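You operate a simulated robot arm through the tools that you are given. There is no shell and no other tool. Be economical: measure what you need, move in short steps, check, and stop when the job is done.

The job below is to be done with a simulated two-armed robot. You get a single attempt, and the scene is never put back.

## Task
Fit the grey relay in the relay tester's socket B, test it at 24 V and switch off.
Fine: fit it before you switch on; press TEST once; leave the knob at 24 V.
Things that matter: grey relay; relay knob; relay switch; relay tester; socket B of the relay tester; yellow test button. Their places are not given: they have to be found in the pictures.

Only the result counts: the job must be done as asked and must still hold three seconds after the hand-in. Knocking over, shifting, dropping, spilling or breaking anything else fails it.

## Robot
Two 7-joint arms with fingered hands on one trunk that stands fixed in place. Base frame: the origin is at the foot of the trunk, x ahead of it, y to its left, z up. Readings come in mm, degrees, newtons and seconds.
The left shoulder is at [21, 208, 1248], the right one opposite. Payload 5 kg a hand.
The tool frame of a hand sits at the grasp point between the pads (the TCP): z along the fingers, y along the line on which they close. The tips reach 48 mm beyond it. Largest opening 160 mm; the body of the gripper starts 56 mm behind the TCP. The gripper is a hand of 4 fingers: y runs from the thumb to the fingers, the wrist lies at [-26, -142, -252] in the tool frame, and closing takes about 1.5 s.
Orientation is that of the tool frame in the base frame, as a unit quaternion [w, x, y, z]. With the fingers straight down and the wrist toward the robot, the tool's x, y and z point along [0, 1, 0], [1, 0, 0] and [0, 0, -1] of the base frame.

## Interface
- The arms move only by the tool jog_arm. It takes "left_series", "right_series" or both (then of equal length, played together; a hand with none holds still); each is a list of rows, each a list of 6 numbers: the shift along the base's x, y, z in units of 400 mm (1.0 is 400 mm), then the turn, a rotation vector about the base's x, y, z in units of 60 degrees (1.0 is 60 degrees). In form: [[x, y, z, wx, wy, wz], ...]. A call has 1 to 10 rows; each row is the pose to reach, as a shift and turn from the pose commanded when the call began. "left_grip" and "right_grip" are, for a hand that has rows, the closure in counts, from 0 (fully open) to 255 (shut), set as the call begins (left out, the last holds). A call with a number of a shift or a turn outside -1 to 1 is refused whole. Each row takes 0.2 s and may step no farther than 50 mm and 8.6 degrees from the row before; otherwise, or with a gripper value out of range, the whole call is refused. Where a pose cannot be reached the arm comes as near as it can. A force on the tool above 40 N (or 10 N above the force at the start of the call, whichever is more), or a blocked arm, ends the call early, and 0.2 s more pass. Each finger travels about 108 mm/s and halts on what it meets, pressing with about 25 N; the grip force reading is that of the motor and also rises with nothing between the fingers. The clock runs only during rows and for 0.2 s after the last one: add rows that repeat a pose to give the fingers time. The reply holds the time, the measured pose of the TCP, the force on the tool along the base axes, the opening and the grip force, in the units named above and with some noise, with the torque about the TCP (base axes, N m) and any sound that the robot's microphone picked up, and new pictures: "show" is both (left out), scene, wrist or none (wrist: the cameras of the hands that moved).
- Cameras (640 x 400 px; columns grow to the right, rows downward): "scene" is now at [99.9, 9.5, 1439]; the picture's right is [0.12, -0.99, 0.00], its down [-0.54, -0.06, -0.84] and it looks along [0.83, 0.10, -0.55] (base axes); focal length 342 px, centre (320, 200). "left" rides on the left gripper at [-87, -133, -189] in its tool frame; the picture's right is [-0.83, -0.26, 0.49], its down [0.51, -0.71, 0.49] and it looks along [0.22, 0.66, 0.72] (tool axes); focal length 238 px, centre (320, 200). "right" rides on the right gripper at [87, -133, -189] in its tool frame; the picture's right is [-0.83, 0.26, -0.49], its down [-0.51, -0.71, 0.49] and it looks along [-0.22, 0.66, 0.72] (tool axes); focal length 238 px, centre (320, 200).
- lift_body(by): slides the trunk up (or, below 0, down) by that many mm; the arms and the scene camera ride with it, the base frame stays. It gives what a move gives, with no picture.
- set_fingers(index, middle, ring, thumb_bend, thumb_turn, hand): sets how far each is bent, from 0 (flat) to 100 (curled in); at 30 the hand is open as for a grip, at 70 the pads meet at the TCP. One left out holds its place. A second passes; each finger stops where it meets its share of the squeeze, and holds until it gets a number again. A gripper value or a shape takes the hand back. It gives what a move gives, with no picture; readings hold the bend of each and the force on the fingers (four entries, about 0 where the hand has none), thumb and palm. thumb_turn goes from beside the hand (0) to across from the fingers (100), as for a grip.
- preshape(shape, hand): the hand has 4 fingers and takes this shape, open, in about a second: jaw (thumb against the fingers, like two jaws); tri (thumb and two fingers); tip (a fingertip pinch); poke (one finger out to press); point (the index stretched); flat (the hand flat); cup (the hand cupped); fist (a fist). The gripper value then closes the fingers along that shape, each until it touches; the sizes above hold for jaw. It gives what a move gives, with no picture.
- turn_head(pan, tilt): turns the head with the scene camera to pan (to the left, within 86 degrees either way) and tilt (down, from -29 to 69), counted from straight ahead of the robot. It gives what a move gives, and a new picture of the scene camera.
- point_at(camera, pixels): for up to 12 pixels [column, row] of the newest picture of that camera ("zoom" is the newest enlarged one), the place [x, y, z] in the base frame of the surface seen there, good to about 2 mm. No time passes.
- close_up(camera, box): a new picture of the part [left, top, right, bottom] of that camera's present view, enlarged. No time passes.
- job_done(): hands the job in; it is judged then, once.

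Go step by step. Measure first, check grasps and placings, and put right what went wrong. The budget is 80 turns and 200 pictures, counting those below and the enlarged ones. Unless the task says otherwise, let go and move clear before handing in, and close with one line.

The tools are called after "Request:" by a JSON object that holds its "method" and its "body". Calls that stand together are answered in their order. jog_arm: Moves the arms, as the interface text tells. Its arguments: {"type":"object","properties":{"left_series":{"type":"array"},"left_grip":{"type":"number"},"right_series":{"type":"array"},"right_grip":{"type":"number"},"show":{"type":"string","enum":["both","scene","wrist","none"]}},"required":[]} The other tools are called the same way: lift_body (by) slides the trunk up or down; preshape (shape, hand) gives the hand a shape; set_fingers (index, middle, ring, thumb_bend, thumb_turn, hand) moves the fingers one by one; turn_head (pan, tilt) turns the head that bears the scene camera; point_at (camera, pixels) gives the place of the surface under pixels of a picture; close_up (camera, box) takes an enlarged picture of a part of a camera's view; job_done () hands the job in.

At the start:

```text
time_s: 0.0
left_ee_pos: [664.5, 401.7, 1129.7]
left_orientation: [0.0, 0.707, 0.707, 0.0]
left_ft_force: [0.4, -0.4, 0.1]
left_torque: [0.03, 0.03, 0.0]
left_width: 159.5
left_gripper_force: 0.0
left_shape: jaw
left_bend: [30.0, 30.0, 30.0, 30.0, 98.0]
left_finger forces: [0.0, 0.1, 0.0, 0.0, 0.0, 0.0]
right_ee_pos: [676.4, -201.1, 1150.3]
right_orientation: [0.0, 0.708, 0.706, 0.0]
right_ft_force: [-0.6, 0.2, 0.6]
right_torque: [-0.02, -0.03, -0.01]
right_width: 159.3
right_gripper_force: 0.1
right_shape: jaw
right_bend: [30.0, 30.0, 30.0, 30.0, 98.0]
right_finger forces: [0.0, 0.0, 0.0, 0.1, 0.1, 0.0]
trunk travel left (down, up): [-250.0, 440.0]
head pan, tilt: [6.7, 33.2]
```

scene: 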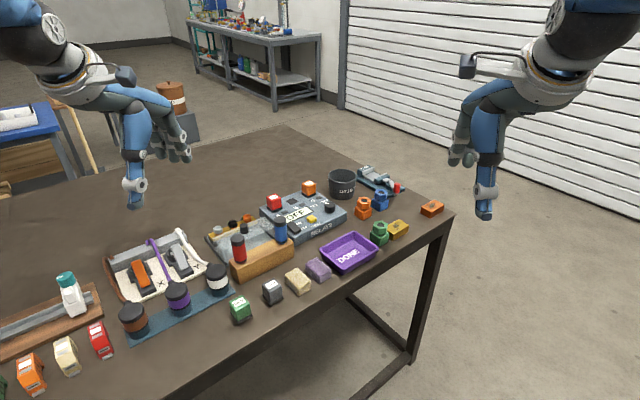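
right: 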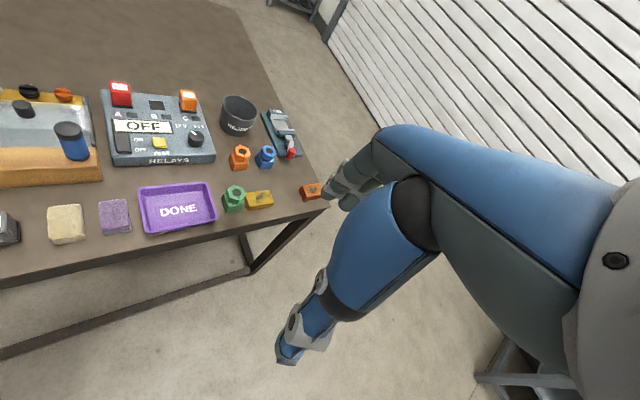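
left: 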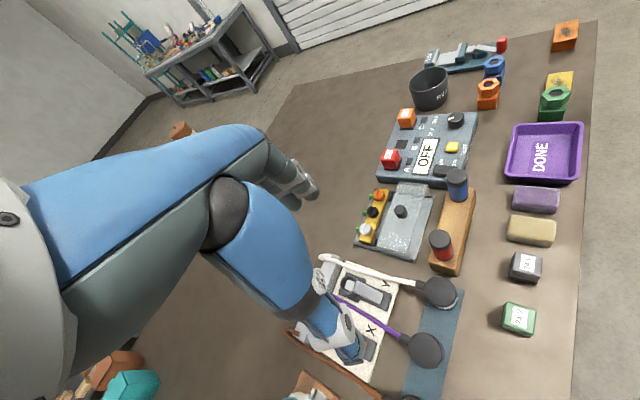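

The relay tester is at scene pixel (302,215), and the grey relay seems to be at (272,291). I'll enlarge both.

Request:
{"method": "close_up", "body": {"camera": "scene", "box": [250, 170, 360, 240]}}

Request:
{"method": "close_up", "body": {"camera": "right", "box": [90, 70, 230, 170]}}

Request:
{"method": "close_up", "body": {"camera": "scene", "box": [215, 250, 345, 330]}}

```text
5.71 times, centred on (305, 205) of scene
```

zoom: 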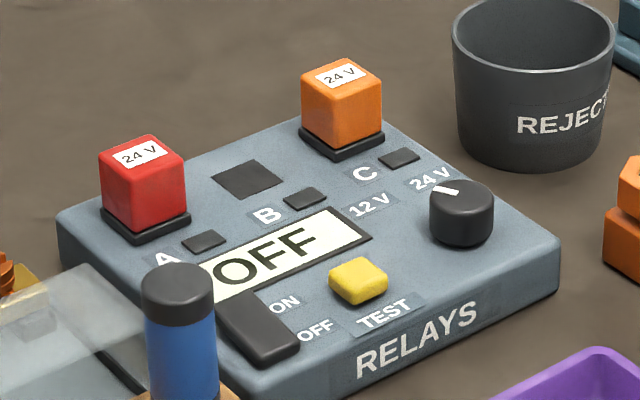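

```text
4.00 times, centred on (160, 120) of right
```

zoom: 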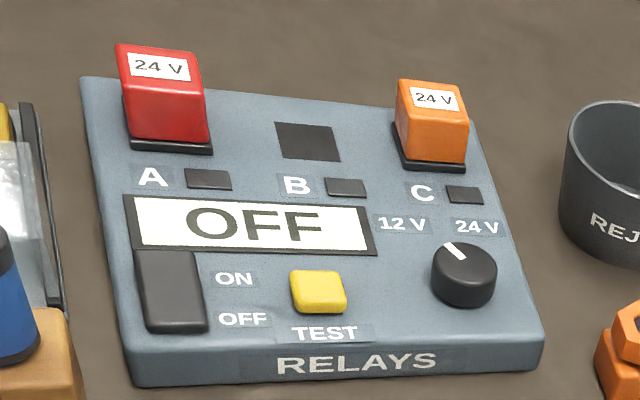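

```text
4.92 times, centred on (280, 290) of scene
```

zoom: 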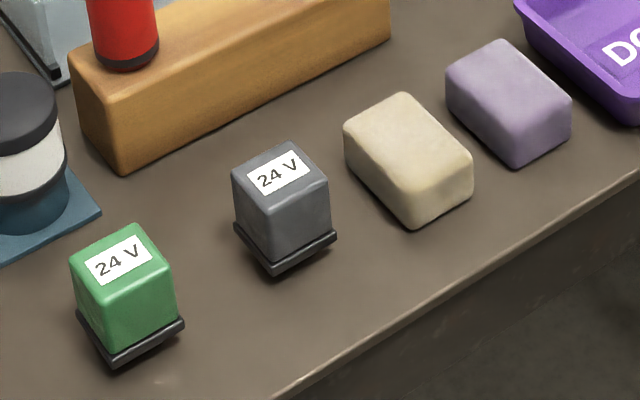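

The grey 24 V relay stands at about scene (272,291), and the knob pointer leans toward 12 V with the switch OFF. I'll measure these points.

Request:
{"method": "point_at", "body": {"camera": "zoom", "pixels": [[233, 172], [291, 143], [328, 180], [268, 208], [280, 175], [300, 230], [270, 268], [336, 235], [234, 226], [408, 130], [60, 80], [120, 170]]}}

Request:
{"method": "close_up", "body": {"camera": "scene", "box": [250, 170, 360, 240]}}

```text
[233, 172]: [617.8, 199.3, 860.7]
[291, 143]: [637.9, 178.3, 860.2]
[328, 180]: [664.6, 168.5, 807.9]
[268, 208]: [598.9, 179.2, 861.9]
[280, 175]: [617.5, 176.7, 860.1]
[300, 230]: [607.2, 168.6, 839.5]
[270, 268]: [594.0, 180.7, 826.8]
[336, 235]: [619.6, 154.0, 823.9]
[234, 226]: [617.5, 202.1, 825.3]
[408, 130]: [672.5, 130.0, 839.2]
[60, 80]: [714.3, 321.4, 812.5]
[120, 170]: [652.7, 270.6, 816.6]
```

```text
5.71 times, centred on (305, 205) of scene
```

zoom: 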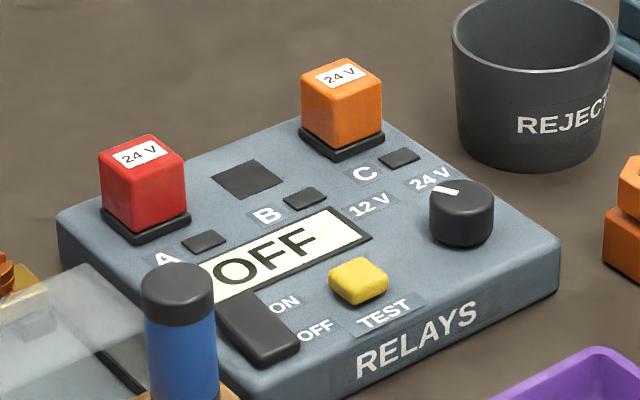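

Request:
{"method": "point_at", "body": {"camera": "zoom", "pixels": [[211, 180], [251, 159], [285, 178], [244, 200], [445, 191], [462, 205], [358, 280], [240, 310], [275, 345], [100, 168], [185, 182], [133, 200]]}}

Request:
{"method": "point_at", "body": {"camera": "scene", "pixels": [[273, 203], [308, 188], [342, 180], [240, 305], [298, 280], [318, 268], [238, 240], [280, 222], [318, 208], [250, 264], [262, 262], [300, 228]]}}

```text
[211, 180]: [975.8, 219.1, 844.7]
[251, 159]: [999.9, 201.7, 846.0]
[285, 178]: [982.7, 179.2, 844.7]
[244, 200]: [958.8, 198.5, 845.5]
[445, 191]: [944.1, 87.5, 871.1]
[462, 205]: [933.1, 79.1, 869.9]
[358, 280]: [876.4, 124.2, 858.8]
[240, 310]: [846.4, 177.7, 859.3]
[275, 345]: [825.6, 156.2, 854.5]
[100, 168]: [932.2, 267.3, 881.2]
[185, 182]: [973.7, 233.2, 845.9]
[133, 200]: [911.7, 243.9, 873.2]
```

```text
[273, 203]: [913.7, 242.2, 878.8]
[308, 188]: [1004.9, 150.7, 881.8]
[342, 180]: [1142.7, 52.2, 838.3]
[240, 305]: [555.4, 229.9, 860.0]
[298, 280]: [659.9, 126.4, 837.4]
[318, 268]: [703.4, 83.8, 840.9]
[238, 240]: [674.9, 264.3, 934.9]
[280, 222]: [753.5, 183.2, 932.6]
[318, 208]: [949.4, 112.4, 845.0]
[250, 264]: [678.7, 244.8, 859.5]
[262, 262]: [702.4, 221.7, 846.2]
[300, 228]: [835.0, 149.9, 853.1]
```

Socket B centre is about (979,200,845), with the tester's text direction about −36°. I want better relay edges and lower details, so I'll look from the left wrist camera.

Request:
{"method": "close_up", "body": {"camera": "left", "box": [480, 230, 560, 290]}}

Request:
{"method": "close_up", "body": {"camera": "scene", "box": [255, 272, 295, 312]}}

```text
6.67 times, centred on (520, 260) of left
```

zoom: 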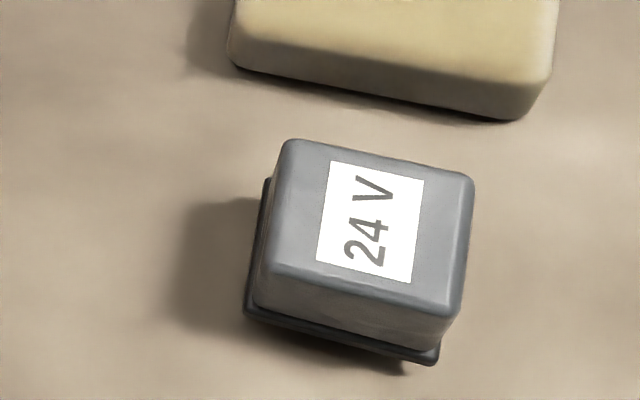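

```text
10.00 times, centred on (275, 292) of scene
```

zoom: 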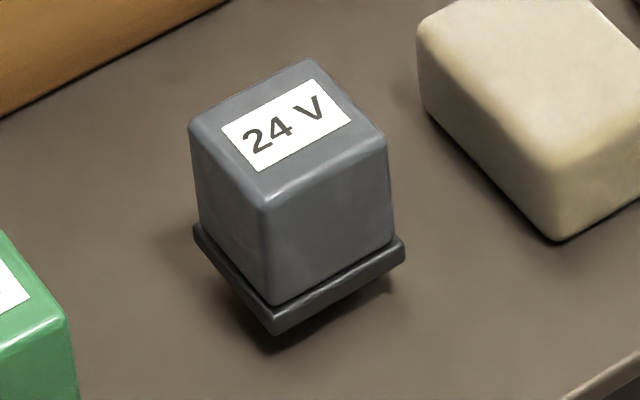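

Request:
{"method": "point_at", "body": {"camera": "zoom", "pixels": [[195, 130], [305, 65], [380, 135], [265, 200], [275, 326], [400, 250], [199, 230], [286, 125], [273, 345], [340, 220], [235, 230], [150, 250]]}}

```text
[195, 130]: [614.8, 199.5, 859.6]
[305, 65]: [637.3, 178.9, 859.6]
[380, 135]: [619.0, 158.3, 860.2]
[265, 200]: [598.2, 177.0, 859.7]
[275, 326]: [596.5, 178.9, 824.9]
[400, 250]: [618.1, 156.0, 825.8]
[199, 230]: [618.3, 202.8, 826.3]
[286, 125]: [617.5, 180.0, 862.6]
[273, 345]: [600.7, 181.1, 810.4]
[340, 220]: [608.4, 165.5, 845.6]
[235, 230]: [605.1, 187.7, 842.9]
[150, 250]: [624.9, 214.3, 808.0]
```

The grey relay centre is (617,178), with yaw about −42°, top at 861 and its flange at 825 above pins. I'll preshape the left hand to a fingertip pinch and hover above it.

Request:
{"method": "preshape", "body": {"shape": "tip", "hand": "left"}}

Request:
{"method": "jog_arm", "body": {"left_series": [[-0.017, -0.08, -0.05, 0, 0, -0.1], [-0.034, -0.16, -0.1, 0, 0, -0.2], [-0.051, -0.24, -0.15, 0, 0, -0.3], [-0.068, -0.32, -0.2, 0, 0, -0.4], [-0.085, -0.4, -0.25, 0, 0, -0.5], [-0.102, -0.48, -0.3, 0, 0, -0.6], [-0.1175, -0.558, -0.35, 0, 0, -0.7], [-0.1175, -0.558, -0.425, 0, 0, -0.7]]}}

```text
time_s: 0.9
left_ee_pos: [663.7, 400.2, 1128.9]
left_orientation: [0.0, 0.707, 0.708, -0.001]
left_ft_force: [-0.4, -0.6, 0.5]
left_torque: [0.05, 0.01, 0.03]
left_width: 159.9
left_gripper_force: 0.1
left_shape: tip
left_bend: [30.0, 98.0, 99.0, 30.0, 98.0]
left_finger forces: [0.0, 0.0, 0.0, 0.1, 0.1, 0.1]
right_ee_pos: [677.3, -202.3, 1150.0]
right_orientation: [0.001, 0.707, 0.707, 0.0]
right_ft_force: [-0.4, 0.1, 0.6]
right_torque: [-0.02, 0.04, 0.02]
right_width: 159.5
right_gripper_force: 0.0
right_shape: jaw
right_bend: [30.0, 30.0, 30.0, 30.0, 98.0]
right_finger forces: [0.0, 0.0, 0.0, 0.0, 0.0, 0.1]
trunk travel left (down, up): [-250.0, 440.0]
head pan, tilt: [6.7, 33.2]
```

```text
time_s: 2.7
left_ee_pos: [617.9, 177.9, 959.5]
left_orientation: [0.0, 0.914, 0.406, -0.001]
left_ft_force: [0.9, 0.0, 0.2]
left_torque: [-0.03, 0.08, -0.04]
left_width: 159.9
left_gripper_force: 0.0
left_shape: tip
left_bend: [30.0, 98.0, 99.0, 30.0, 98.0]
left_finger forces: [0.1, 0.1, 0.0, 0.0, 0.0, 0.1]
right_ee_pos: [677.8, -201.1, 1148.7]
right_orientation: [-0.001, 0.707, 0.707, -0.001]
right_ft_force: [-0.8, 1.1, -0.8]
right_torque: [-0.02, 0.05, -0.01]
right_width: 159.6
right_gripper_force: 0.1
right_shape: jaw
right_bend: [30.0, 30.0, 30.0, 30.0, 98.0]
right_finger forces: [0.0, 0.0, 0.1, 0.0, 0.0, 0.0]
trunk travel left (down, up): [-250.0, 440.0]
head pan, tilt: [6.7, 33.2]
```

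scene: 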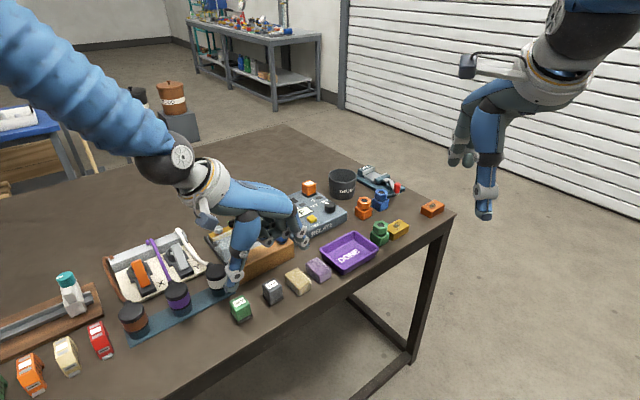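
left: 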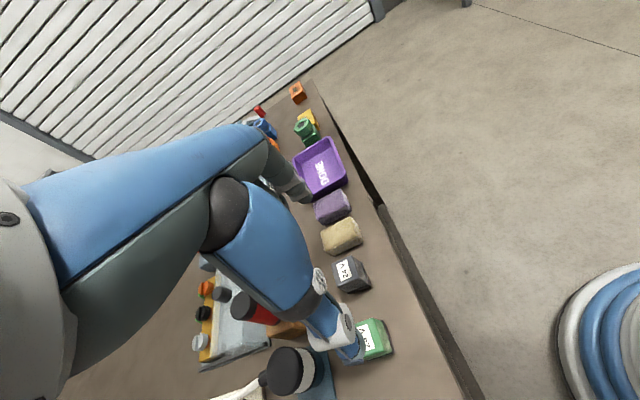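

The open thumb is above the green relay, so I'll narrow the opening before I descend.

Request:
{"method": "jog_arm", "body": {"left_series": [[0, 0, 0, 0, 0, 0], [0, 0, 0, 0, 0, 0], [0, 0, 0, 0, 0, 0], [0, 0, 0, 0, 0, 0]], "left_grip": 160}}

```text
time_s: 3.7
left_ee_pos: [618.3, 178.3, 959.9]
left_orientation: [0.0, 0.913, 0.407, 0.0]
left_ft_force: [0.0, -0.6, 0.7]
left_torque: [0.02, -0.02, 0.02]
left_width: 60.7
left_gripper_force: 0.0
left_shape: tip
left_bend: [73.0, 98.0, 99.0, 73.0, 100.0]
left_finger forces: [0.1, 0.0, 0.0, 0.1, 0.0, 0.0]
right_ee_pos: [676.4, -200.0, 1149.1]
right_orientation: [0.0, 0.707, 0.707, -0.001]
right_ft_force: [0.0, 0.2, -0.2]
right_torque: [0.02, -0.01, 0.03]
right_width: 159.6
right_gripper_force: 0.0
right_shape: jaw
right_bend: [30.0, 30.0, 30.0, 30.0, 98.0]
right_finger forces: [0.0, 0.1, 0.0, 0.0, 0.0, 0.0]
trunk travel left (down, up): [-250.0, 440.0]
head pan, tilt: [6.7, 33.2]
```

scene: 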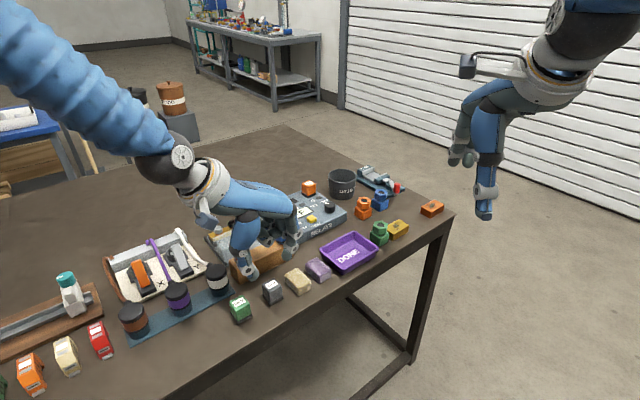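
left: 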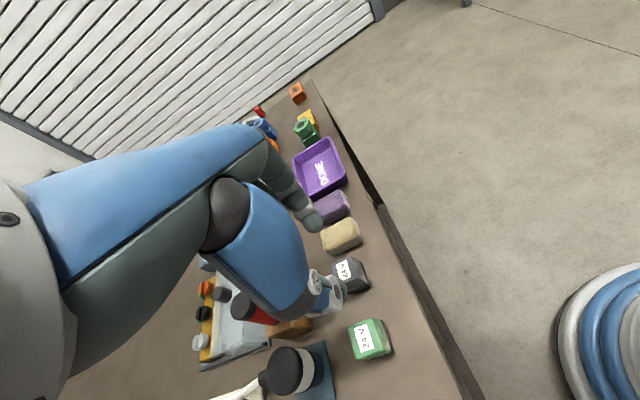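

Request:
{"method": "close_up", "body": {"camera": "scene", "box": [215, 180, 325, 310]}}

Request:
{"method": "close_up", "body": {"camera": "left", "box": [260, 130, 420, 370]}}

```text
3.08 times, centred on (270, 245) of scene
```

zoom: 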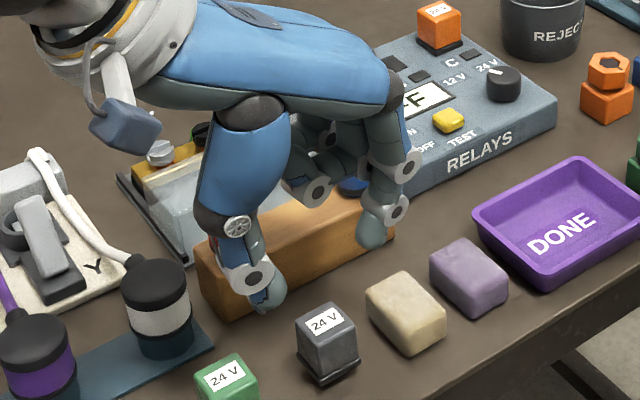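

```text
1.67 times, centred on (340, 250) of left
```

zoom: 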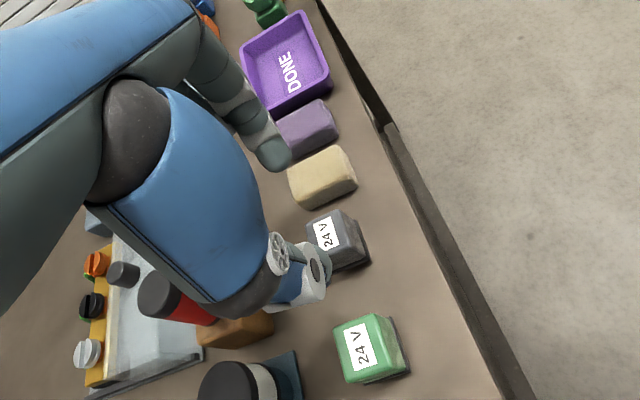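

Request:
{"method": "point_at", "body": {"camera": "scene", "pixels": [[286.5, 259], [286.5, 255], [289, 250], [254, 279], [254, 276], [252, 270], [270, 244], [281, 252], [292, 252], [256, 275]]}}

```text
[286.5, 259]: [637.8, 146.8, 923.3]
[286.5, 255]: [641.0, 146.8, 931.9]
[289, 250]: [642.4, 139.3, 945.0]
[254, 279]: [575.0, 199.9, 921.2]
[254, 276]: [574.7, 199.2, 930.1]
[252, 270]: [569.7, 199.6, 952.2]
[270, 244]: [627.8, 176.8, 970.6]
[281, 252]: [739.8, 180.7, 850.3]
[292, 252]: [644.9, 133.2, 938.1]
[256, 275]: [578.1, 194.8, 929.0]
```

The tips reach about 42 mm below the TCP and straddle the relay centrally. I'll descend to TCP z 882, so the tips are near 840.

Request:
{"method": "jog_arm", "body": {"left_series": [[0, 0, -0.07, 0, 0, 0], [0, 0, -0.13, 0, 0, 0], [0, 0, -0.195, 0, 0, 0], [0, 0, -0.195, 0, 0, 0]]}}

Request:
{"method": "close_up", "body": {"camera": "scene", "box": [215, 210, 325, 310]}}

```text
time_s: 4.7
left_ee_pos: [618.7, 177.3, 880.9]
left_orientation: [0.001, 0.914, 0.406, -0.001]
left_ft_force: [0.0, 0.2, -0.7]
left_torque: [0.02, -0.02, -0.02]
left_width: 60.4
left_gripper_force: 0.1
left_shape: tip
left_bend: [73.0, 98.0, 99.0, 73.0, 100.0]
left_finger forces: [0.0, 0.0, 0.0, 0.0, 0.1, 0.1]
right_ee_pos: [675.7, -202.6, 1150.4]
right_orientation: [0.0, 0.707, 0.707, 0.0]
right_ft_force: [-1.4, -0.2, 0.4]
right_torque: [0.0, -0.07, -0.02]
right_width: 159.6
right_gripper_force: 0.0
right_shape: jaw
right_bend: [30.0, 30.0, 30.0, 30.0, 98.0]
right_finger forces: [0.0, 0.1, 0.0, 0.1, 0.1, 0.0]
trunk travel left (down, up): [-250.0, 440.0]
head pan, tilt: [6.7, 33.2]
```

scene: 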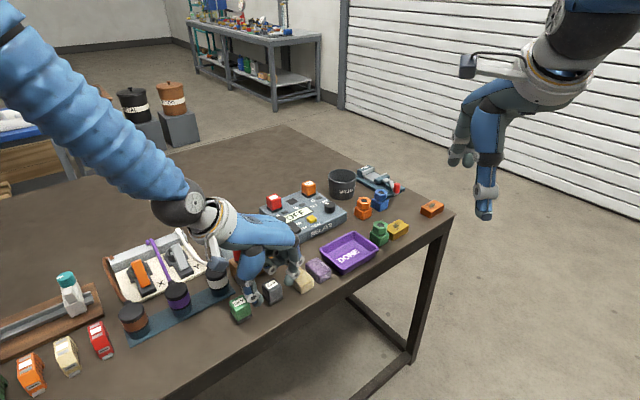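
left: 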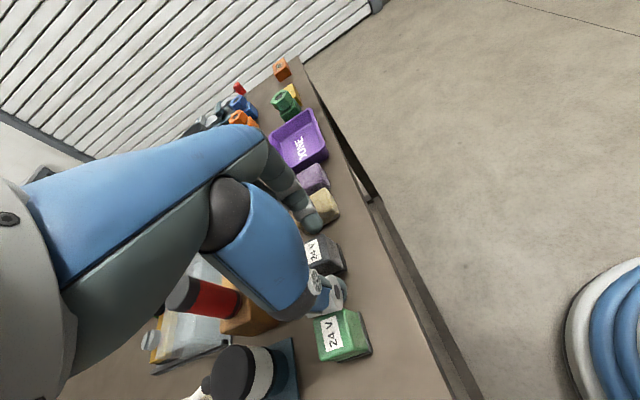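

```text
4.00 times, centred on (270, 260) of scene
```

zoom: 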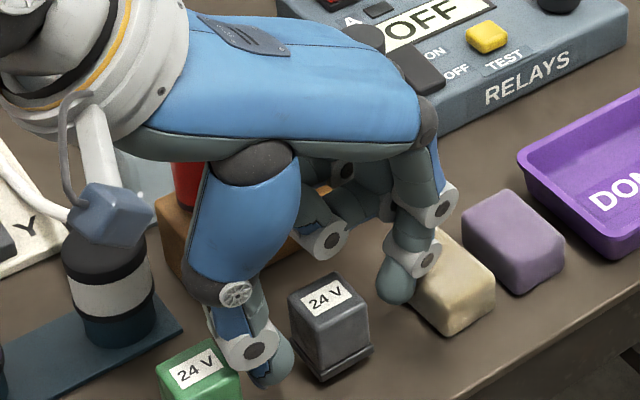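

The fingers straddle the relay on its centre line, so I'll close on it.

Request:
{"method": "jog_arm", "body": {"left_series": [[0, 0, 0, 0, 0, 0], [0, 0, 0, 0, 0, 0], [0, 0, 0, 0, 0, 0], [0, 0, 0, 0, 0, 0], [0, 0, 0, 0, 0, 0]], "left_grip": 255, "show": "none"}}

Request:
{"method": "close_up", "body": {"camera": "scene", "box": [215, 210, 325, 310]}}

```text
time_s: 5.9
left_ee_pos: [619.1, 176.4, 879.9]
left_orientation: [0.0, 0.914, 0.407, 0.001]
left_ft_force: [-0.3, 0.2, 0.1]
left_torque: [0.03, 0.04, 0.0]
left_width: 28.1
left_gripper_force: 24.9
left_shape: tip
left_bend: [72.0, 100.0, 100.0, 74.0, 100.0]
left_finger forces: [22.3, 0.1, 0.0, 0.0, 22.2, 0.0]
right_ee_pos: [678.3, -202.4, 1149.9]
right_orientation: [0.0, 0.707, 0.707, 0.0]
right_ft_force: [0.2, -1.1, -0.3]
right_torque: [-0.01, 0.04, -0.04]
right_width: 159.4
right_gripper_force: 0.1
right_shape: jaw
right_bend: [30.0, 30.0, 30.0, 30.0, 98.0]
right_finger forces: [0.0, 0.1, 0.0, 0.1, 0.0, 0.0]
trunk travel left (down, up): [-250.0, 440.0]
head pan, tilt: [6.7, 33.2]
```

```text
4.00 times, centred on (270, 260) of scene
```

zoom: 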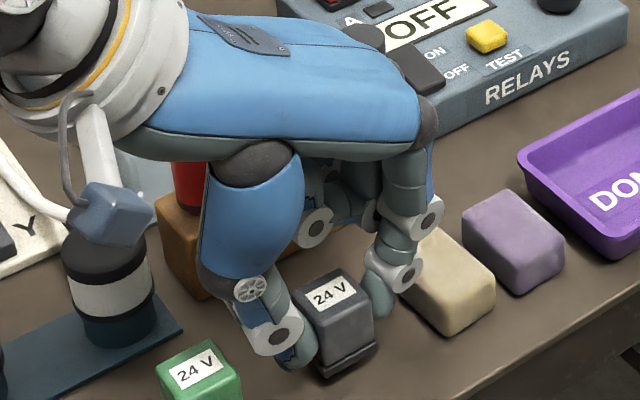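

The relay is gripped (28 mm, 22 N). I'll lift it and check.

Request:
{"method": "jog_arm", "body": {"left_series": [[0, 0, 0.05, 0, 0, 0], [0, 0, 0.15, 0, 0, 0], [0, 0, 0.25, 0, 0, 0], [0, 0, 0.35, 0, 0, 0], [0, 0, 0.45, 0, 0, 0], [0, 0, 0.45, 0, 0, 0]]}}

Request:
{"method": "close_up", "body": {"camera": "scene", "box": [215, 140, 325, 250]}}

```text
time_s: 7.3
left_ee_pos: [620.4, 176.4, 1061.6]
left_orientation: [0.001, 0.914, 0.407, -0.001]
left_ft_force: [-0.5, -0.2, -1.1]
left_torque: [-0.02, 0.07, 0.02]
left_width: 28.3
left_gripper_force: 25.1
left_shape: tip
left_bend: [72.0, 100.0, 100.0, 74.0, 100.0]
left_finger forces: [22.4, 0.0, 0.0, 0.0, 22.4, 0.0]
right_ee_pos: [678.3, -201.8, 1148.8]
right_orientation: [0.0, 0.707, 0.707, -0.001]
right_ft_force: [-0.3, 0.0, 0.1]
right_torque: [-0.03, 0.07, 0.0]
right_width: 159.3
right_gripper_force: 0.1
right_shape: jaw
right_bend: [30.0, 30.0, 30.0, 30.0, 98.0]
right_finger forces: [0.1, 0.1, 0.1, 0.0, 0.0, 0.0]
trunk travel left (down, up): [-250.0, 440.0]
head pan, tilt: [6.7, 33.2]
```

scene: 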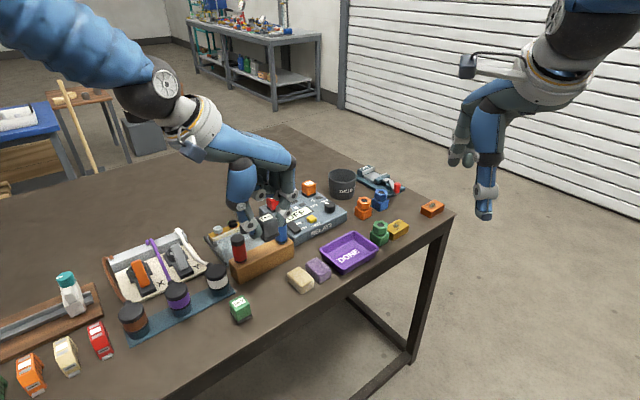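
left: 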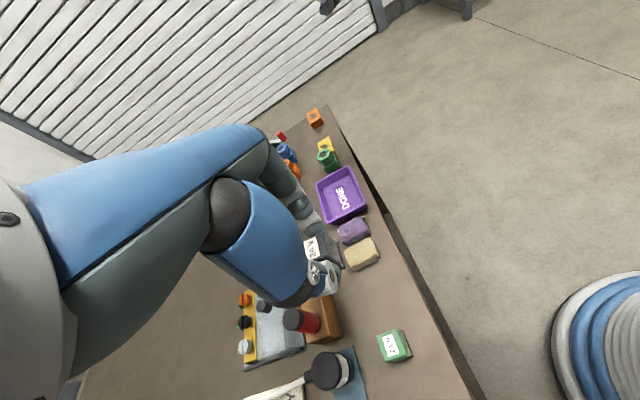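

```text
3.64 times, centred on (270, 195) of scene
```

zoom: 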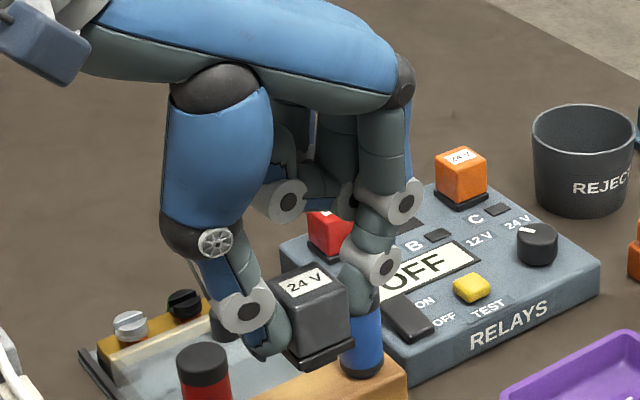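

The relay is held level. I'll carry it toward the space above socket B to test the reach.

Request:
{"method": "jog_arm", "body": {"left_series": [[0.1, 0.006, 0, 0, 0, 0.01], [0.2, 0.012, 0, 0, 0, 0.02], [0.3, 0.018, 0, 0, 0, 0.03], [0.4, 0.024, 0, 0, 0, 0.04], [0.5, 0.03, 0, 0, 0, 0.05], [0.6, 0.036, 0, 0, 0, 0.06], [0.7, 0.043, 0, 0, 0, 0.067], [0.8, 0.05, 0, 0, 0, 0.067], [0.895, 0.059, 0, 0, 0, 0.067], [0.895, 0.059, 0, 0, 0, 0.067]]}}

```text
time_s: 9.4
left_ee_pos: [927.9, 147.7, 988.4]
left_orientation: [-0.031, 0.917, 0.393, -0.065]
left_ft_force: [-0.7, -2.9, -1.9]
left_torque: [0.27, -0.01, -0.04]
left_width: 28.0
left_gripper_force: 25.5
left_shape: tip
left_bend: [72.0, 100.0, 100.0, 74.0, 100.0]
left_finger forces: [23.5, 0.0, 0.1, 0.0, 23.3, 0.0]
right_ee_pos: [679.4, -198.6, 1151.0]
right_orientation: [0.001, 0.706, 0.708, -0.001]
right_ft_force: [-0.2, 1.1, 1.0]
right_torque: [-0.15, 0.01, -0.04]
right_width: 159.7
right_gripper_force: 0.2
right_shape: jaw
right_bend: [30.0, 30.0, 30.0, 30.0, 97.0]
right_finger forces: [0.0, 0.1, 0.0, 0.2, 0.0, 0.0]
trunk travel left (down, up): [-250.0, 440.0]
head pan, tilt: [6.7, 33.2]
stopped in row 10 (left hand): the force on the tool passed its limit at 50 N (the readings are from after the stop); the commanded pose is now the measured one
```

scene: 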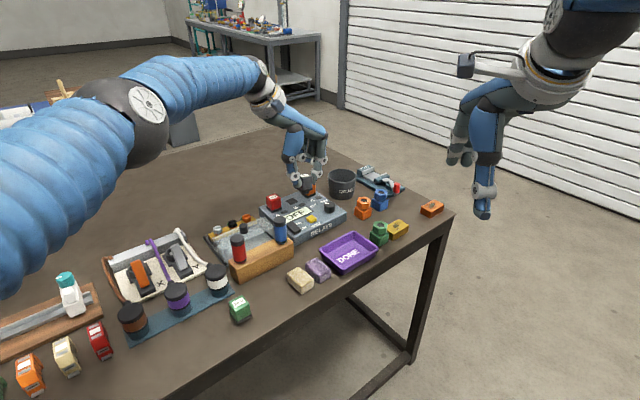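
left: 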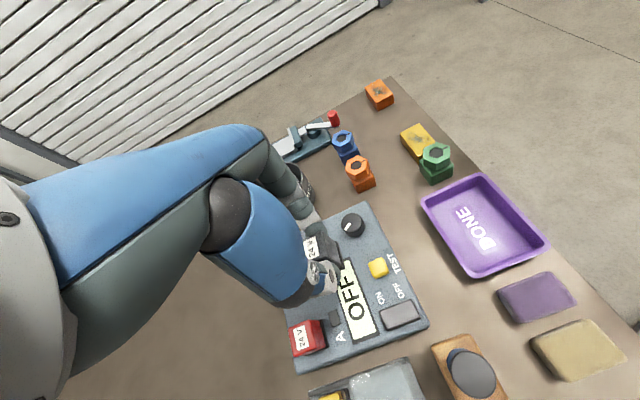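

The arm ran out of reach with the tool upright: it stopped at x 928 and sagged. I'll go back, set the relay down where it stood and regrasp it with the hand tilted about the closing axis, which brings the wrist closer to the robot. First I retreat and straighten the hand.

Request:
{"method": "jog_arm", "body": {"left_series": [[-0.05, 0.01, 0.07, 0, -0.02, 0.003], [-0.12, 0.02, 0.14, 0, -0.04, 0.006], [-0.2, 0.03, 0.18, 0, -0.06, 0.009], [-0.3, 0.04, 0.18, 0, -0.08, 0.012], [-0.4, 0.05, 0.18, 0, -0.1, 0.015], [-0.5, 0.06, 0.18, 0, -0.12, 0.02], [-0.6, 0.07, 0.18, -0.003, -0.1375, 0.027], [-0.7, 0.073, 0.18, -0.003, -0.1375, 0.027], [-0.77, 0.073, 0.18, -0.003, -0.1375, 0.027], [-0.77, 0.073, 0.18, -0.003, -0.1375, 0.027]]}}

Request:
{"method": "turn_head", "body": {"pan": 11, "tilt": 33.2}}

Request:
{"method": "close_up", "body": {"camera": "scene", "box": [270, 160, 380, 240]}}

```text
time_s: 11.6
left_ee_pos: [617.8, 180.0, 1061.2]
left_orientation: [-0.001, 0.912, 0.409, 0.002]
left_ft_force: [0.5, -0.9, -1.5]
left_torque: [0.0, 0.06, 0.01]
left_width: 27.9
left_gripper_force: 24.7
left_shape: tip
left_bend: [72.0, 100.0, 100.0, 74.0, 100.0]
left_finger forces: [22.7, 0.1, 0.1, 0.0, 22.6, 0.1]
right_ee_pos: [679.2, -199.5, 1149.4]
right_orientation: [0.0, 0.706, 0.709, 0.001]
right_ft_force: [1.2, 1.0, -0.6]
right_torque: [0.02, 0.04, 0.02]
right_width: 159.6
right_gripper_force: 0.2
right_shape: jaw
right_bend: [30.0, 30.0, 30.0, 30.0, 97.0]
right_finger forces: [0.0, 0.0, 0.1, 0.0, 0.0, 0.0]
trunk travel left (down, up): [-250.0, 440.0]
head pan, tilt: [6.7, 33.2]
```

scene: 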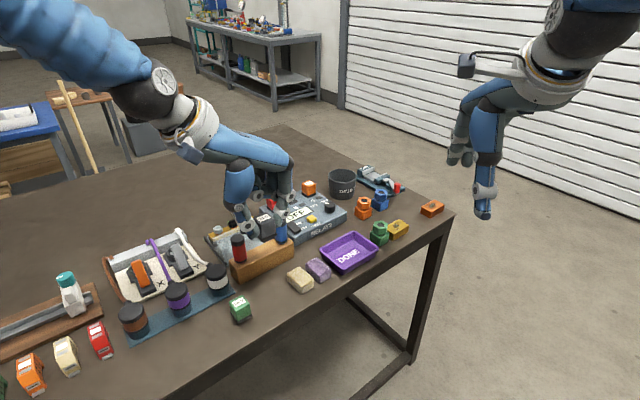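
left: 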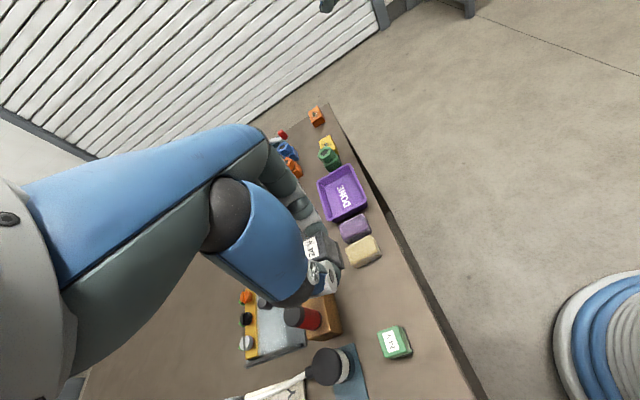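

```text
time_s: 12.3
left_ee_pos: [617.7, 180.7, 1062.2]
left_orientation: [0.0, 0.913, 0.409, 0.002]
left_ft_force: [-0.3, -0.2, 0.0]
left_torque: [-0.02, -0.01, -0.07]
left_width: 27.9
left_gripper_force: 25.3
left_shape: tip
left_bend: [72.0, 100.0, 100.0, 74.0, 100.0]
left_finger forces: [22.8, 0.0, 0.1, 0.1, 22.8, 0.0]
right_ee_pos: [677.5, -199.2, 1151.8]
right_orientation: [0.0, 0.706, 0.708, 0.0]
right_ft_force: [0.4, 0.4, 0.4]
right_torque: [0.04, -0.02, 0.05]
right_width: 159.7
right_gripper_force: 0.1
right_shape: jaw
right_bend: [30.0, 30.0, 30.0, 30.0, 97.0]
right_finger forces: [0.1, 0.0, 0.0, 0.1, 0.1, 0.1]
trunk travel left (down, up): [-250.0, 440.0]
head pan, tilt: [11.0, 33.2]
```

scene: 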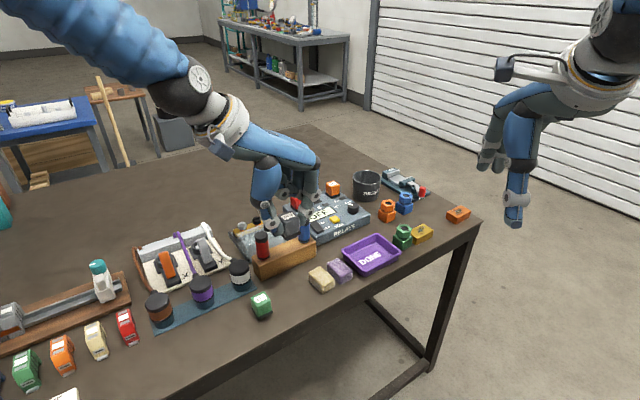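

```text
5.00 times, centred on (325, 200) of scene
```

zoom: 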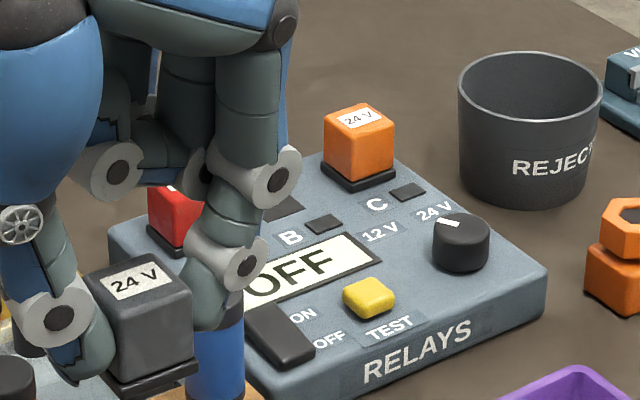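

I'll lower the relay back to the table here.

Request:
{"method": "jog_arm", "body": {"left_series": [[0, -0.004, -0.11, 0, 0, 0], [0, -0.006, -0.22, 0, 0, 0], [0, -0.006, -0.33, 0, 0, 0], [0, -0.006, -0.4, 0, 0, 0], [0, -0.006, -0.44, 0, 0, 0], [0, -0.006, -0.452, 0, 0, 0], [0, -0.006, -0.452, 0, 0, 0]], "show": "none"}}

Request:
{"method": "close_up", "body": {"camera": "scene", "box": [220, 160, 380, 320]}}

Request:
{"method": "close_up", "body": {"camera": "scene", "box": [270, 160, 380, 240]}}

```text
time_s: 13.9
left_ee_pos: [619.7, 177.8, 880.4]
left_orientation: [0.0, 0.912, 0.409, 0.003]
left_ft_force: [0.9, 0.7, 3.3]
left_torque: [0.01, 0.0, 0.0]
left_width: 27.9
left_gripper_force: 24.4
left_shape: tip
left_bend: [72.0, 100.0, 100.0, 74.0, 100.0]
left_finger forces: [22.9, 0.1, 0.0, 0.0, 23.4, 0.1]
right_ee_pos: [676.9, -199.6, 1152.3]
right_orientation: [0.001, 0.706, 0.709, 0.0]
right_ft_force: [-0.3, -0.7, 0.0]
right_torque: [0.01, 0.04, 0.0]
right_width: 159.7
right_gripper_force: 0.0
right_shape: jaw
right_bend: [30.0, 30.0, 30.0, 30.0, 97.0]
right_finger forces: [0.0, 0.1, 0.0, 0.1, 0.0, 0.0]
trunk travel left (down, up): [-250.0, 440.0]
head pan, tilt: [11.0, 33.2]
```

```text
2.50 times, centred on (300, 240) of scene
```

zoom: 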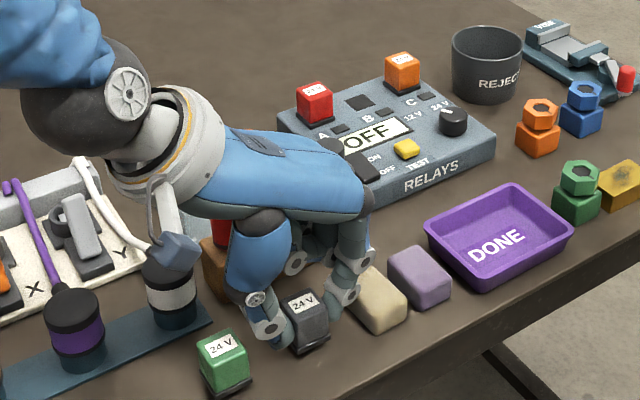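

```text
5.00 times, centred on (325, 200) of scene
```

zoom: 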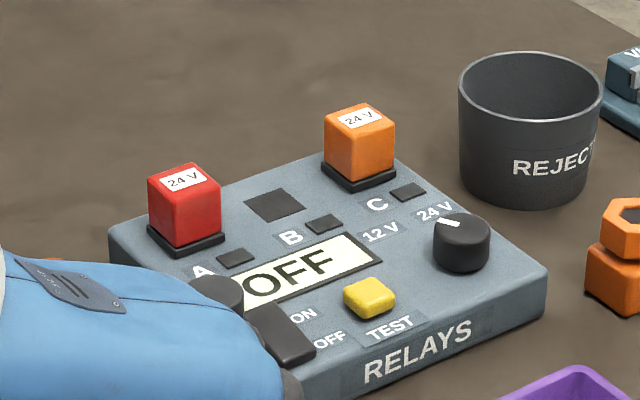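

Request:
{"method": "point_at", "body": {"camera": "zoom", "pixels": [[244, 203], [278, 188], [305, 205], [270, 223], [152, 180], [220, 187], [394, 127], [357, 142], [120, 228], [300, 163], [410, 165], [537, 258]]}}

Request:
{"method": "point_at", "body": {"camera": "zoom", "pixels": [[433, 220], [458, 218], [461, 243], [489, 240], [450, 224], [438, 217], [380, 232], [433, 210], [370, 295], [255, 315], [300, 352], [275, 325]]}}

```text
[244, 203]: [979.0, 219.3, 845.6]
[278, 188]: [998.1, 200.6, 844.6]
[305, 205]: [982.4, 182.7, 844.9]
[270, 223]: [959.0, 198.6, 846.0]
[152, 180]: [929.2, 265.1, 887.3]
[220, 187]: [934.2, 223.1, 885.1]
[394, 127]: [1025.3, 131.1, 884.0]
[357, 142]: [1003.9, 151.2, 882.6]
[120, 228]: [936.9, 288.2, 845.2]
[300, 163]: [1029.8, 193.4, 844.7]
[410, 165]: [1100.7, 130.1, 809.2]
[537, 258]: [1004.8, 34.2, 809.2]
```

```text
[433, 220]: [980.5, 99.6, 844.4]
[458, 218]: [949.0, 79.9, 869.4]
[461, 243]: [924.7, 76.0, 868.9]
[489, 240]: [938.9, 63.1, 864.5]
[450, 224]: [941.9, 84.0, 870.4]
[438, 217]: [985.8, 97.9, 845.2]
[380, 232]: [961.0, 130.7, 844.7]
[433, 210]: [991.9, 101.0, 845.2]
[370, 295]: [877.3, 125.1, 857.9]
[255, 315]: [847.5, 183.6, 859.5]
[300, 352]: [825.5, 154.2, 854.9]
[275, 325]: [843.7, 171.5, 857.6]
```

The tester's back edge gives a yaw of −45.4°, with socket B's centre at (979,200) and neighbours 65 mm away. I'll open, then tilt the hand 30° about its closing axis, pivoting at the tips.

Request:
{"method": "jog_arm", "body": {"left_series": [[0, 0, 0, 0, 0, 0], [0, 0, 0, 0, 0, 0], [0, 0, 0, 0, 0, 0], [-0.006, -0.007, 0.01, 0.074, -0.067, 0], [-0.012, -0.014, 0.01, 0.148, -0.134, 0], [-0.018, -0.02, 0.01, 0.222, -0.2, 0], [-0.024, -0.027, 0.005, 0.296, -0.268, 0], [-0.031, -0.034, 0, 0.37, -0.335, 0], [-0.031, -0.034, -0.003, 0.37, -0.335, 0]], "left_grip": 160}}

Request:
{"method": "close_up", "body": {"camera": "scene", "box": [240, 220, 350, 330]}}

```text
time_s: 15.9
left_ee_pos: [607.4, 167.1, 878.9]
left_orientation: [-0.104, 0.881, 0.395, 0.239]
left_ft_force: [-0.1, 0.5, -0.4]
left_torque: [-0.02, 0.0, -0.02]
left_width: 59.2
left_gripper_force: 0.0
left_shape: tip
left_bend: [73.0, 98.0, 99.0, 73.0, 100.0]
left_finger forces: [0.0, 0.0, 0.0, 0.0, 0.1, 0.0]
right_ee_pos: [677.4, -198.0, 1150.8]
right_orientation: [0.002, 0.706, 0.708, 0.0]
right_ft_force: [-1.1, 0.9, 0.1]
right_torque: [-0.09, 0.04, -0.02]
right_width: 159.6
right_gripper_force: 0.0
right_shape: jaw
right_bend: [30.0, 30.0, 30.0, 30.0, 97.0]
right_finger forces: [0.0, 0.0, 0.1, 0.0, 0.0, 0.0]
trunk travel left (down, up): [-250.0, 440.0]
head pan, tilt: [11.0, 33.2]
```

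scene: 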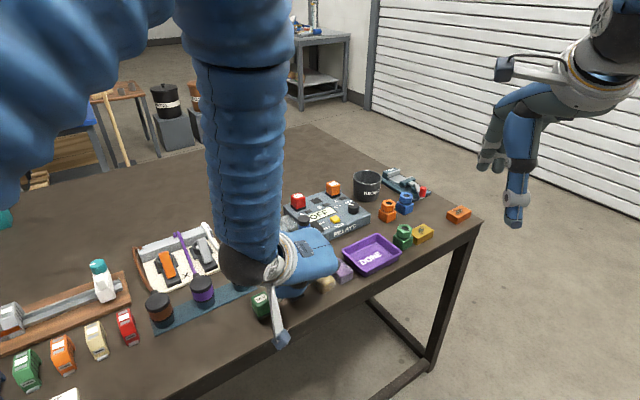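
left: 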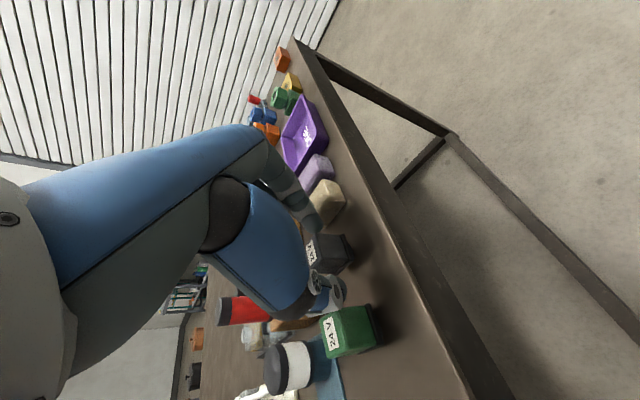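

```text
3.64 times, centred on (295, 275) of scene
```

zoom: 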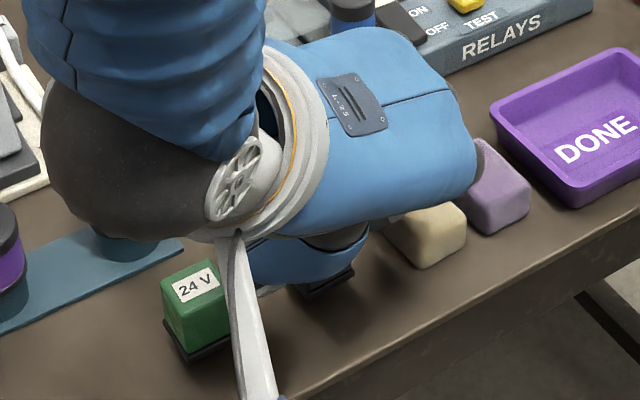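

The tilt was clean: no forces and the green relay is unmoved. I'll grip, watching the forces.

Request:
{"method": "jog_arm", "body": {"left_series": [[0, 0, 0, 0, 0, 0], [0, 0, 0, 0, 0, 0], [0, 0, 0, 0, 0, 0], [0, 0, 0, 0, 0, 0], [0, 0, 0, 0, 0, 0]], "left_grip": 255, "show": "none"}}

Request:
{"method": "close_up", "body": {"camera": "left", "box": [260, 190, 400, 370]}}

```text
time_s: 17.1
left_ee_pos: [607.7, 165.4, 878.7]
left_orientation: [-0.103, 0.881, 0.395, 0.239]
left_ft_force: [-0.3, 0.9, -0.1]
left_torque: [-0.01, 0.02, 0.03]
left_width: 28.7
left_gripper_force: 24.9
left_shape: tip
left_bend: [72.0, 100.0, 100.0, 74.0, 100.0]
left_finger forces: [22.2, 0.0, 0.1, 0.0, 22.2, 0.0]
right_ee_pos: [677.6, -198.3, 1151.1]
right_orientation: [0.001, 0.706, 0.708, 0.0]
right_ft_force: [-0.2, 0.3, -0.3]
right_torque: [0.02, -0.01, -0.03]
right_width: 159.9
right_gripper_force: 0.0
right_shape: jaw
right_bend: [30.0, 30.0, 30.0, 30.0, 97.0]
right_finger forces: [0.0, 0.1, 0.0, 0.0, 0.0, 0.0]
trunk travel left (down, up): [-250.0, 440.0]
head pan, tilt: [11.0, 33.2]
```

```text
2.22 times, centred on (330, 280) of left
```

zoom: 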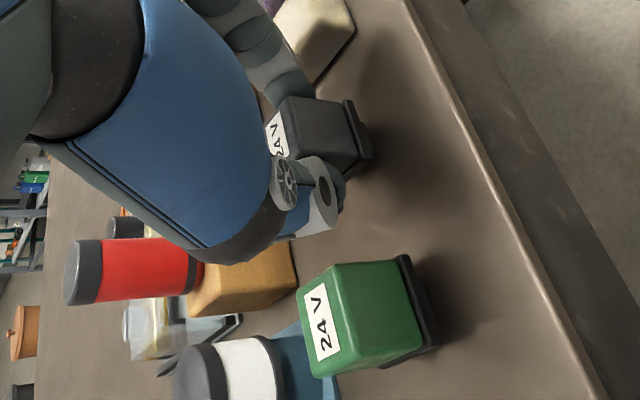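

The relay is gripped upright. I'll lift, with a yaw of −3.7°, and then move most of the way.

Request:
{"method": "jog_arm", "body": {"left_series": [[0, 0, 0.06, 0, 0, 0], [0, 0, 0.16, 0, 0, -0.02], [0, 0, 0.26, 0, 0, -0.04], [0, 0, 0.36, 0, 0, -0.062], [0, 0, 0.45, 0, 0, -0.062], [0.1, 0.01, 0.46, 0, 0, -0.062], [0.2, 0.02, 0.46, 0, 0, -0.062], [0.3, 0.03, 0.46, 0, 0, -0.062], [0.4, 0.035, 0.46, 0, 0, -0.062], [0.5, 0.04, 0.46, 0, 0, -0.062]]}}

```text
time_s: 19.3
left_ee_pos: [808.5, 182.9, 1061.9]
left_orientation: [-0.097, 0.894, 0.366, 0.241]
left_ft_force: [0.6, -0.7, -1.9]
left_torque: [-0.03, -0.01, -0.01]
left_width: 28.9
left_gripper_force: 25.0
left_shape: tip
left_bend: [72.0, 100.0, 100.0, 74.0, 100.0]
left_finger forces: [22.3, 0.0, 0.0, 0.1, 22.3, 0.0]
right_ee_pos: [679.1, -199.1, 1150.4]
right_orientation: [0.001, 0.706, 0.709, 0.0]
right_ft_force: [0.9, 0.1, -0.2]
right_torque: [0.01, 0.06, 0.0]
right_width: 160.0
right_gripper_force: 0.0
right_shape: jaw
right_bend: [30.0, 30.0, 30.0, 30.0, 97.0]
right_finger forces: [0.1, 0.0, 0.0, 0.0, 0.0, 0.1]
trunk travel left (down, up): [-250.0, 440.0]
head pan, tilt: [11.0, 33.2]
```

scene: 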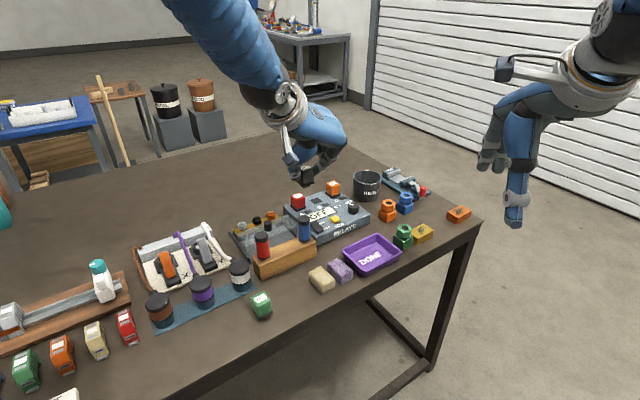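
left: 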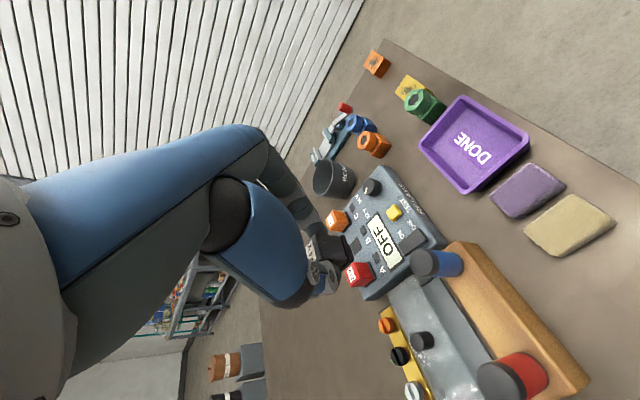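

The reach is fine so far. I'll continue to above socket B.

Request:
{"method": "jog_arm", "body": {"left_series": [[0.1, 0.003, 0, 0, 0, 0], [0.2, 0.006, 0, 0, 0, 0], [0.3, 0.009, 0, 0, 0, 0], [0.35, 0.01, -0.03, 0, 0, 0], [0.39, 0.01, -0.1, 0, 0, 0], [0.39, 0.01, -0.1, 0, 0, 0]]}}

Request:
{"method": "close_up", "body": {"camera": "scene", "box": [270, 110, 390, 240]}}

```text
time_s: 20.7
left_ee_pos: [964.7, 186.0, 1025.2]
left_orientation: [-0.096, 0.894, 0.366, 0.242]
left_ft_force: [-0.4, -0.1, -0.7]
left_torque: [0.02, -0.01, -0.02]
left_width: 28.2
left_gripper_force: 24.8
left_shape: tip
left_bend: [72.0, 100.0, 100.0, 74.0, 100.0]
left_finger forces: [22.0, 0.0, 0.0, 0.0, 21.9, 0.0]
right_ee_pos: [675.4, -200.9, 1151.8]
right_orientation: [0.001, 0.706, 0.708, 0.002]
right_ft_force: [-1.6, 0.3, 0.9]
right_torque: [-0.02, -0.05, 0.01]
right_width: 159.5
right_gripper_force: 0.0
right_shape: jaw
right_bend: [30.0, 30.0, 30.0, 30.0, 97.0]
right_finger forces: [0.0, 0.0, 0.1, 0.0, 0.1, 0.0]
trunk travel left (down, up): [-250.0, 440.0]
head pan, tilt: [11.0, 33.2]
```

scene: 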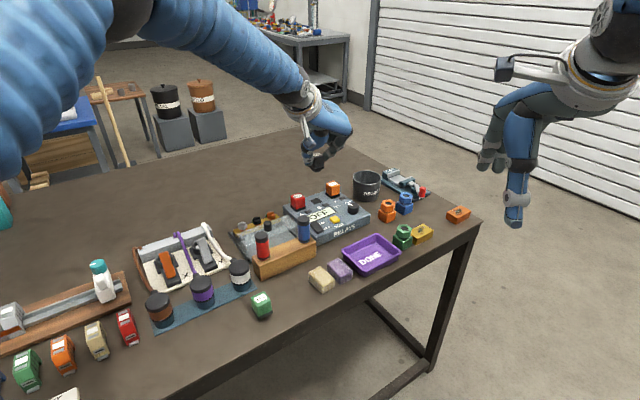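
left: 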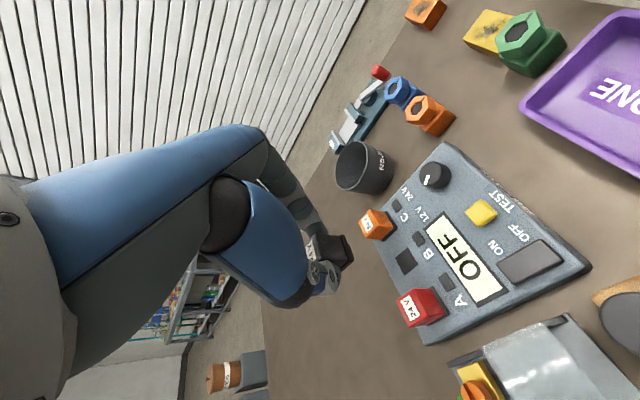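

```text
3.08 times, centred on (330, 175) of scene
```

zoom: 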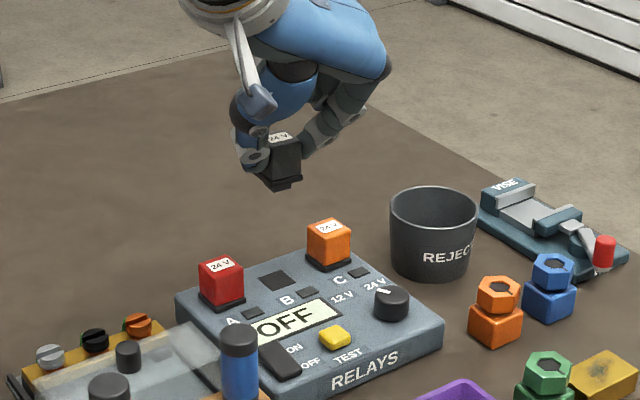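

Request:
{"method": "close_up", "body": {"camera": "scene", "box": [295, 145, 345, 180]}}

Request:
{"method": "close_up", "body": {"camera": "left", "box": [290, 210, 430, 310]}}

```text
11.43 times, centred on (320, 162) of scene
```

zoom: 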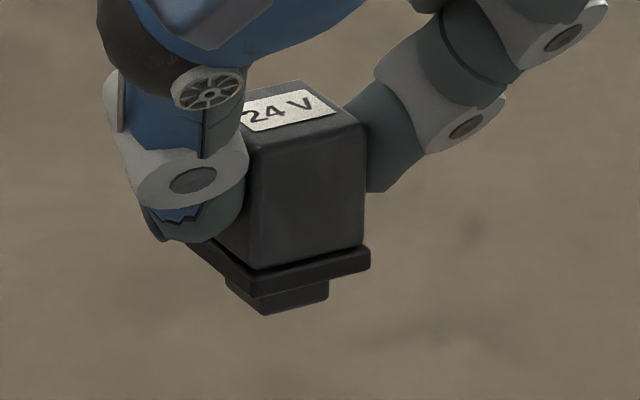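

```text
4.00 times, centred on (360, 260) of left
```

zoom: 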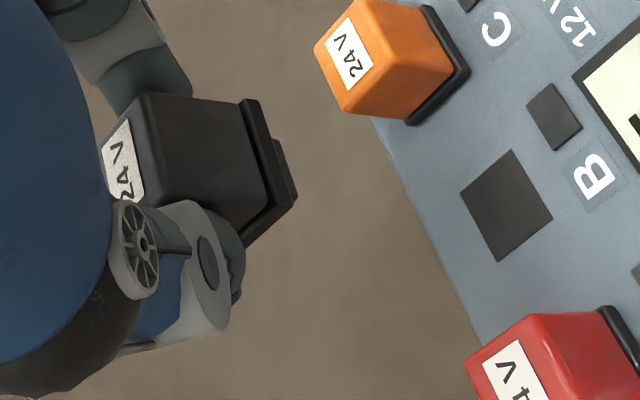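

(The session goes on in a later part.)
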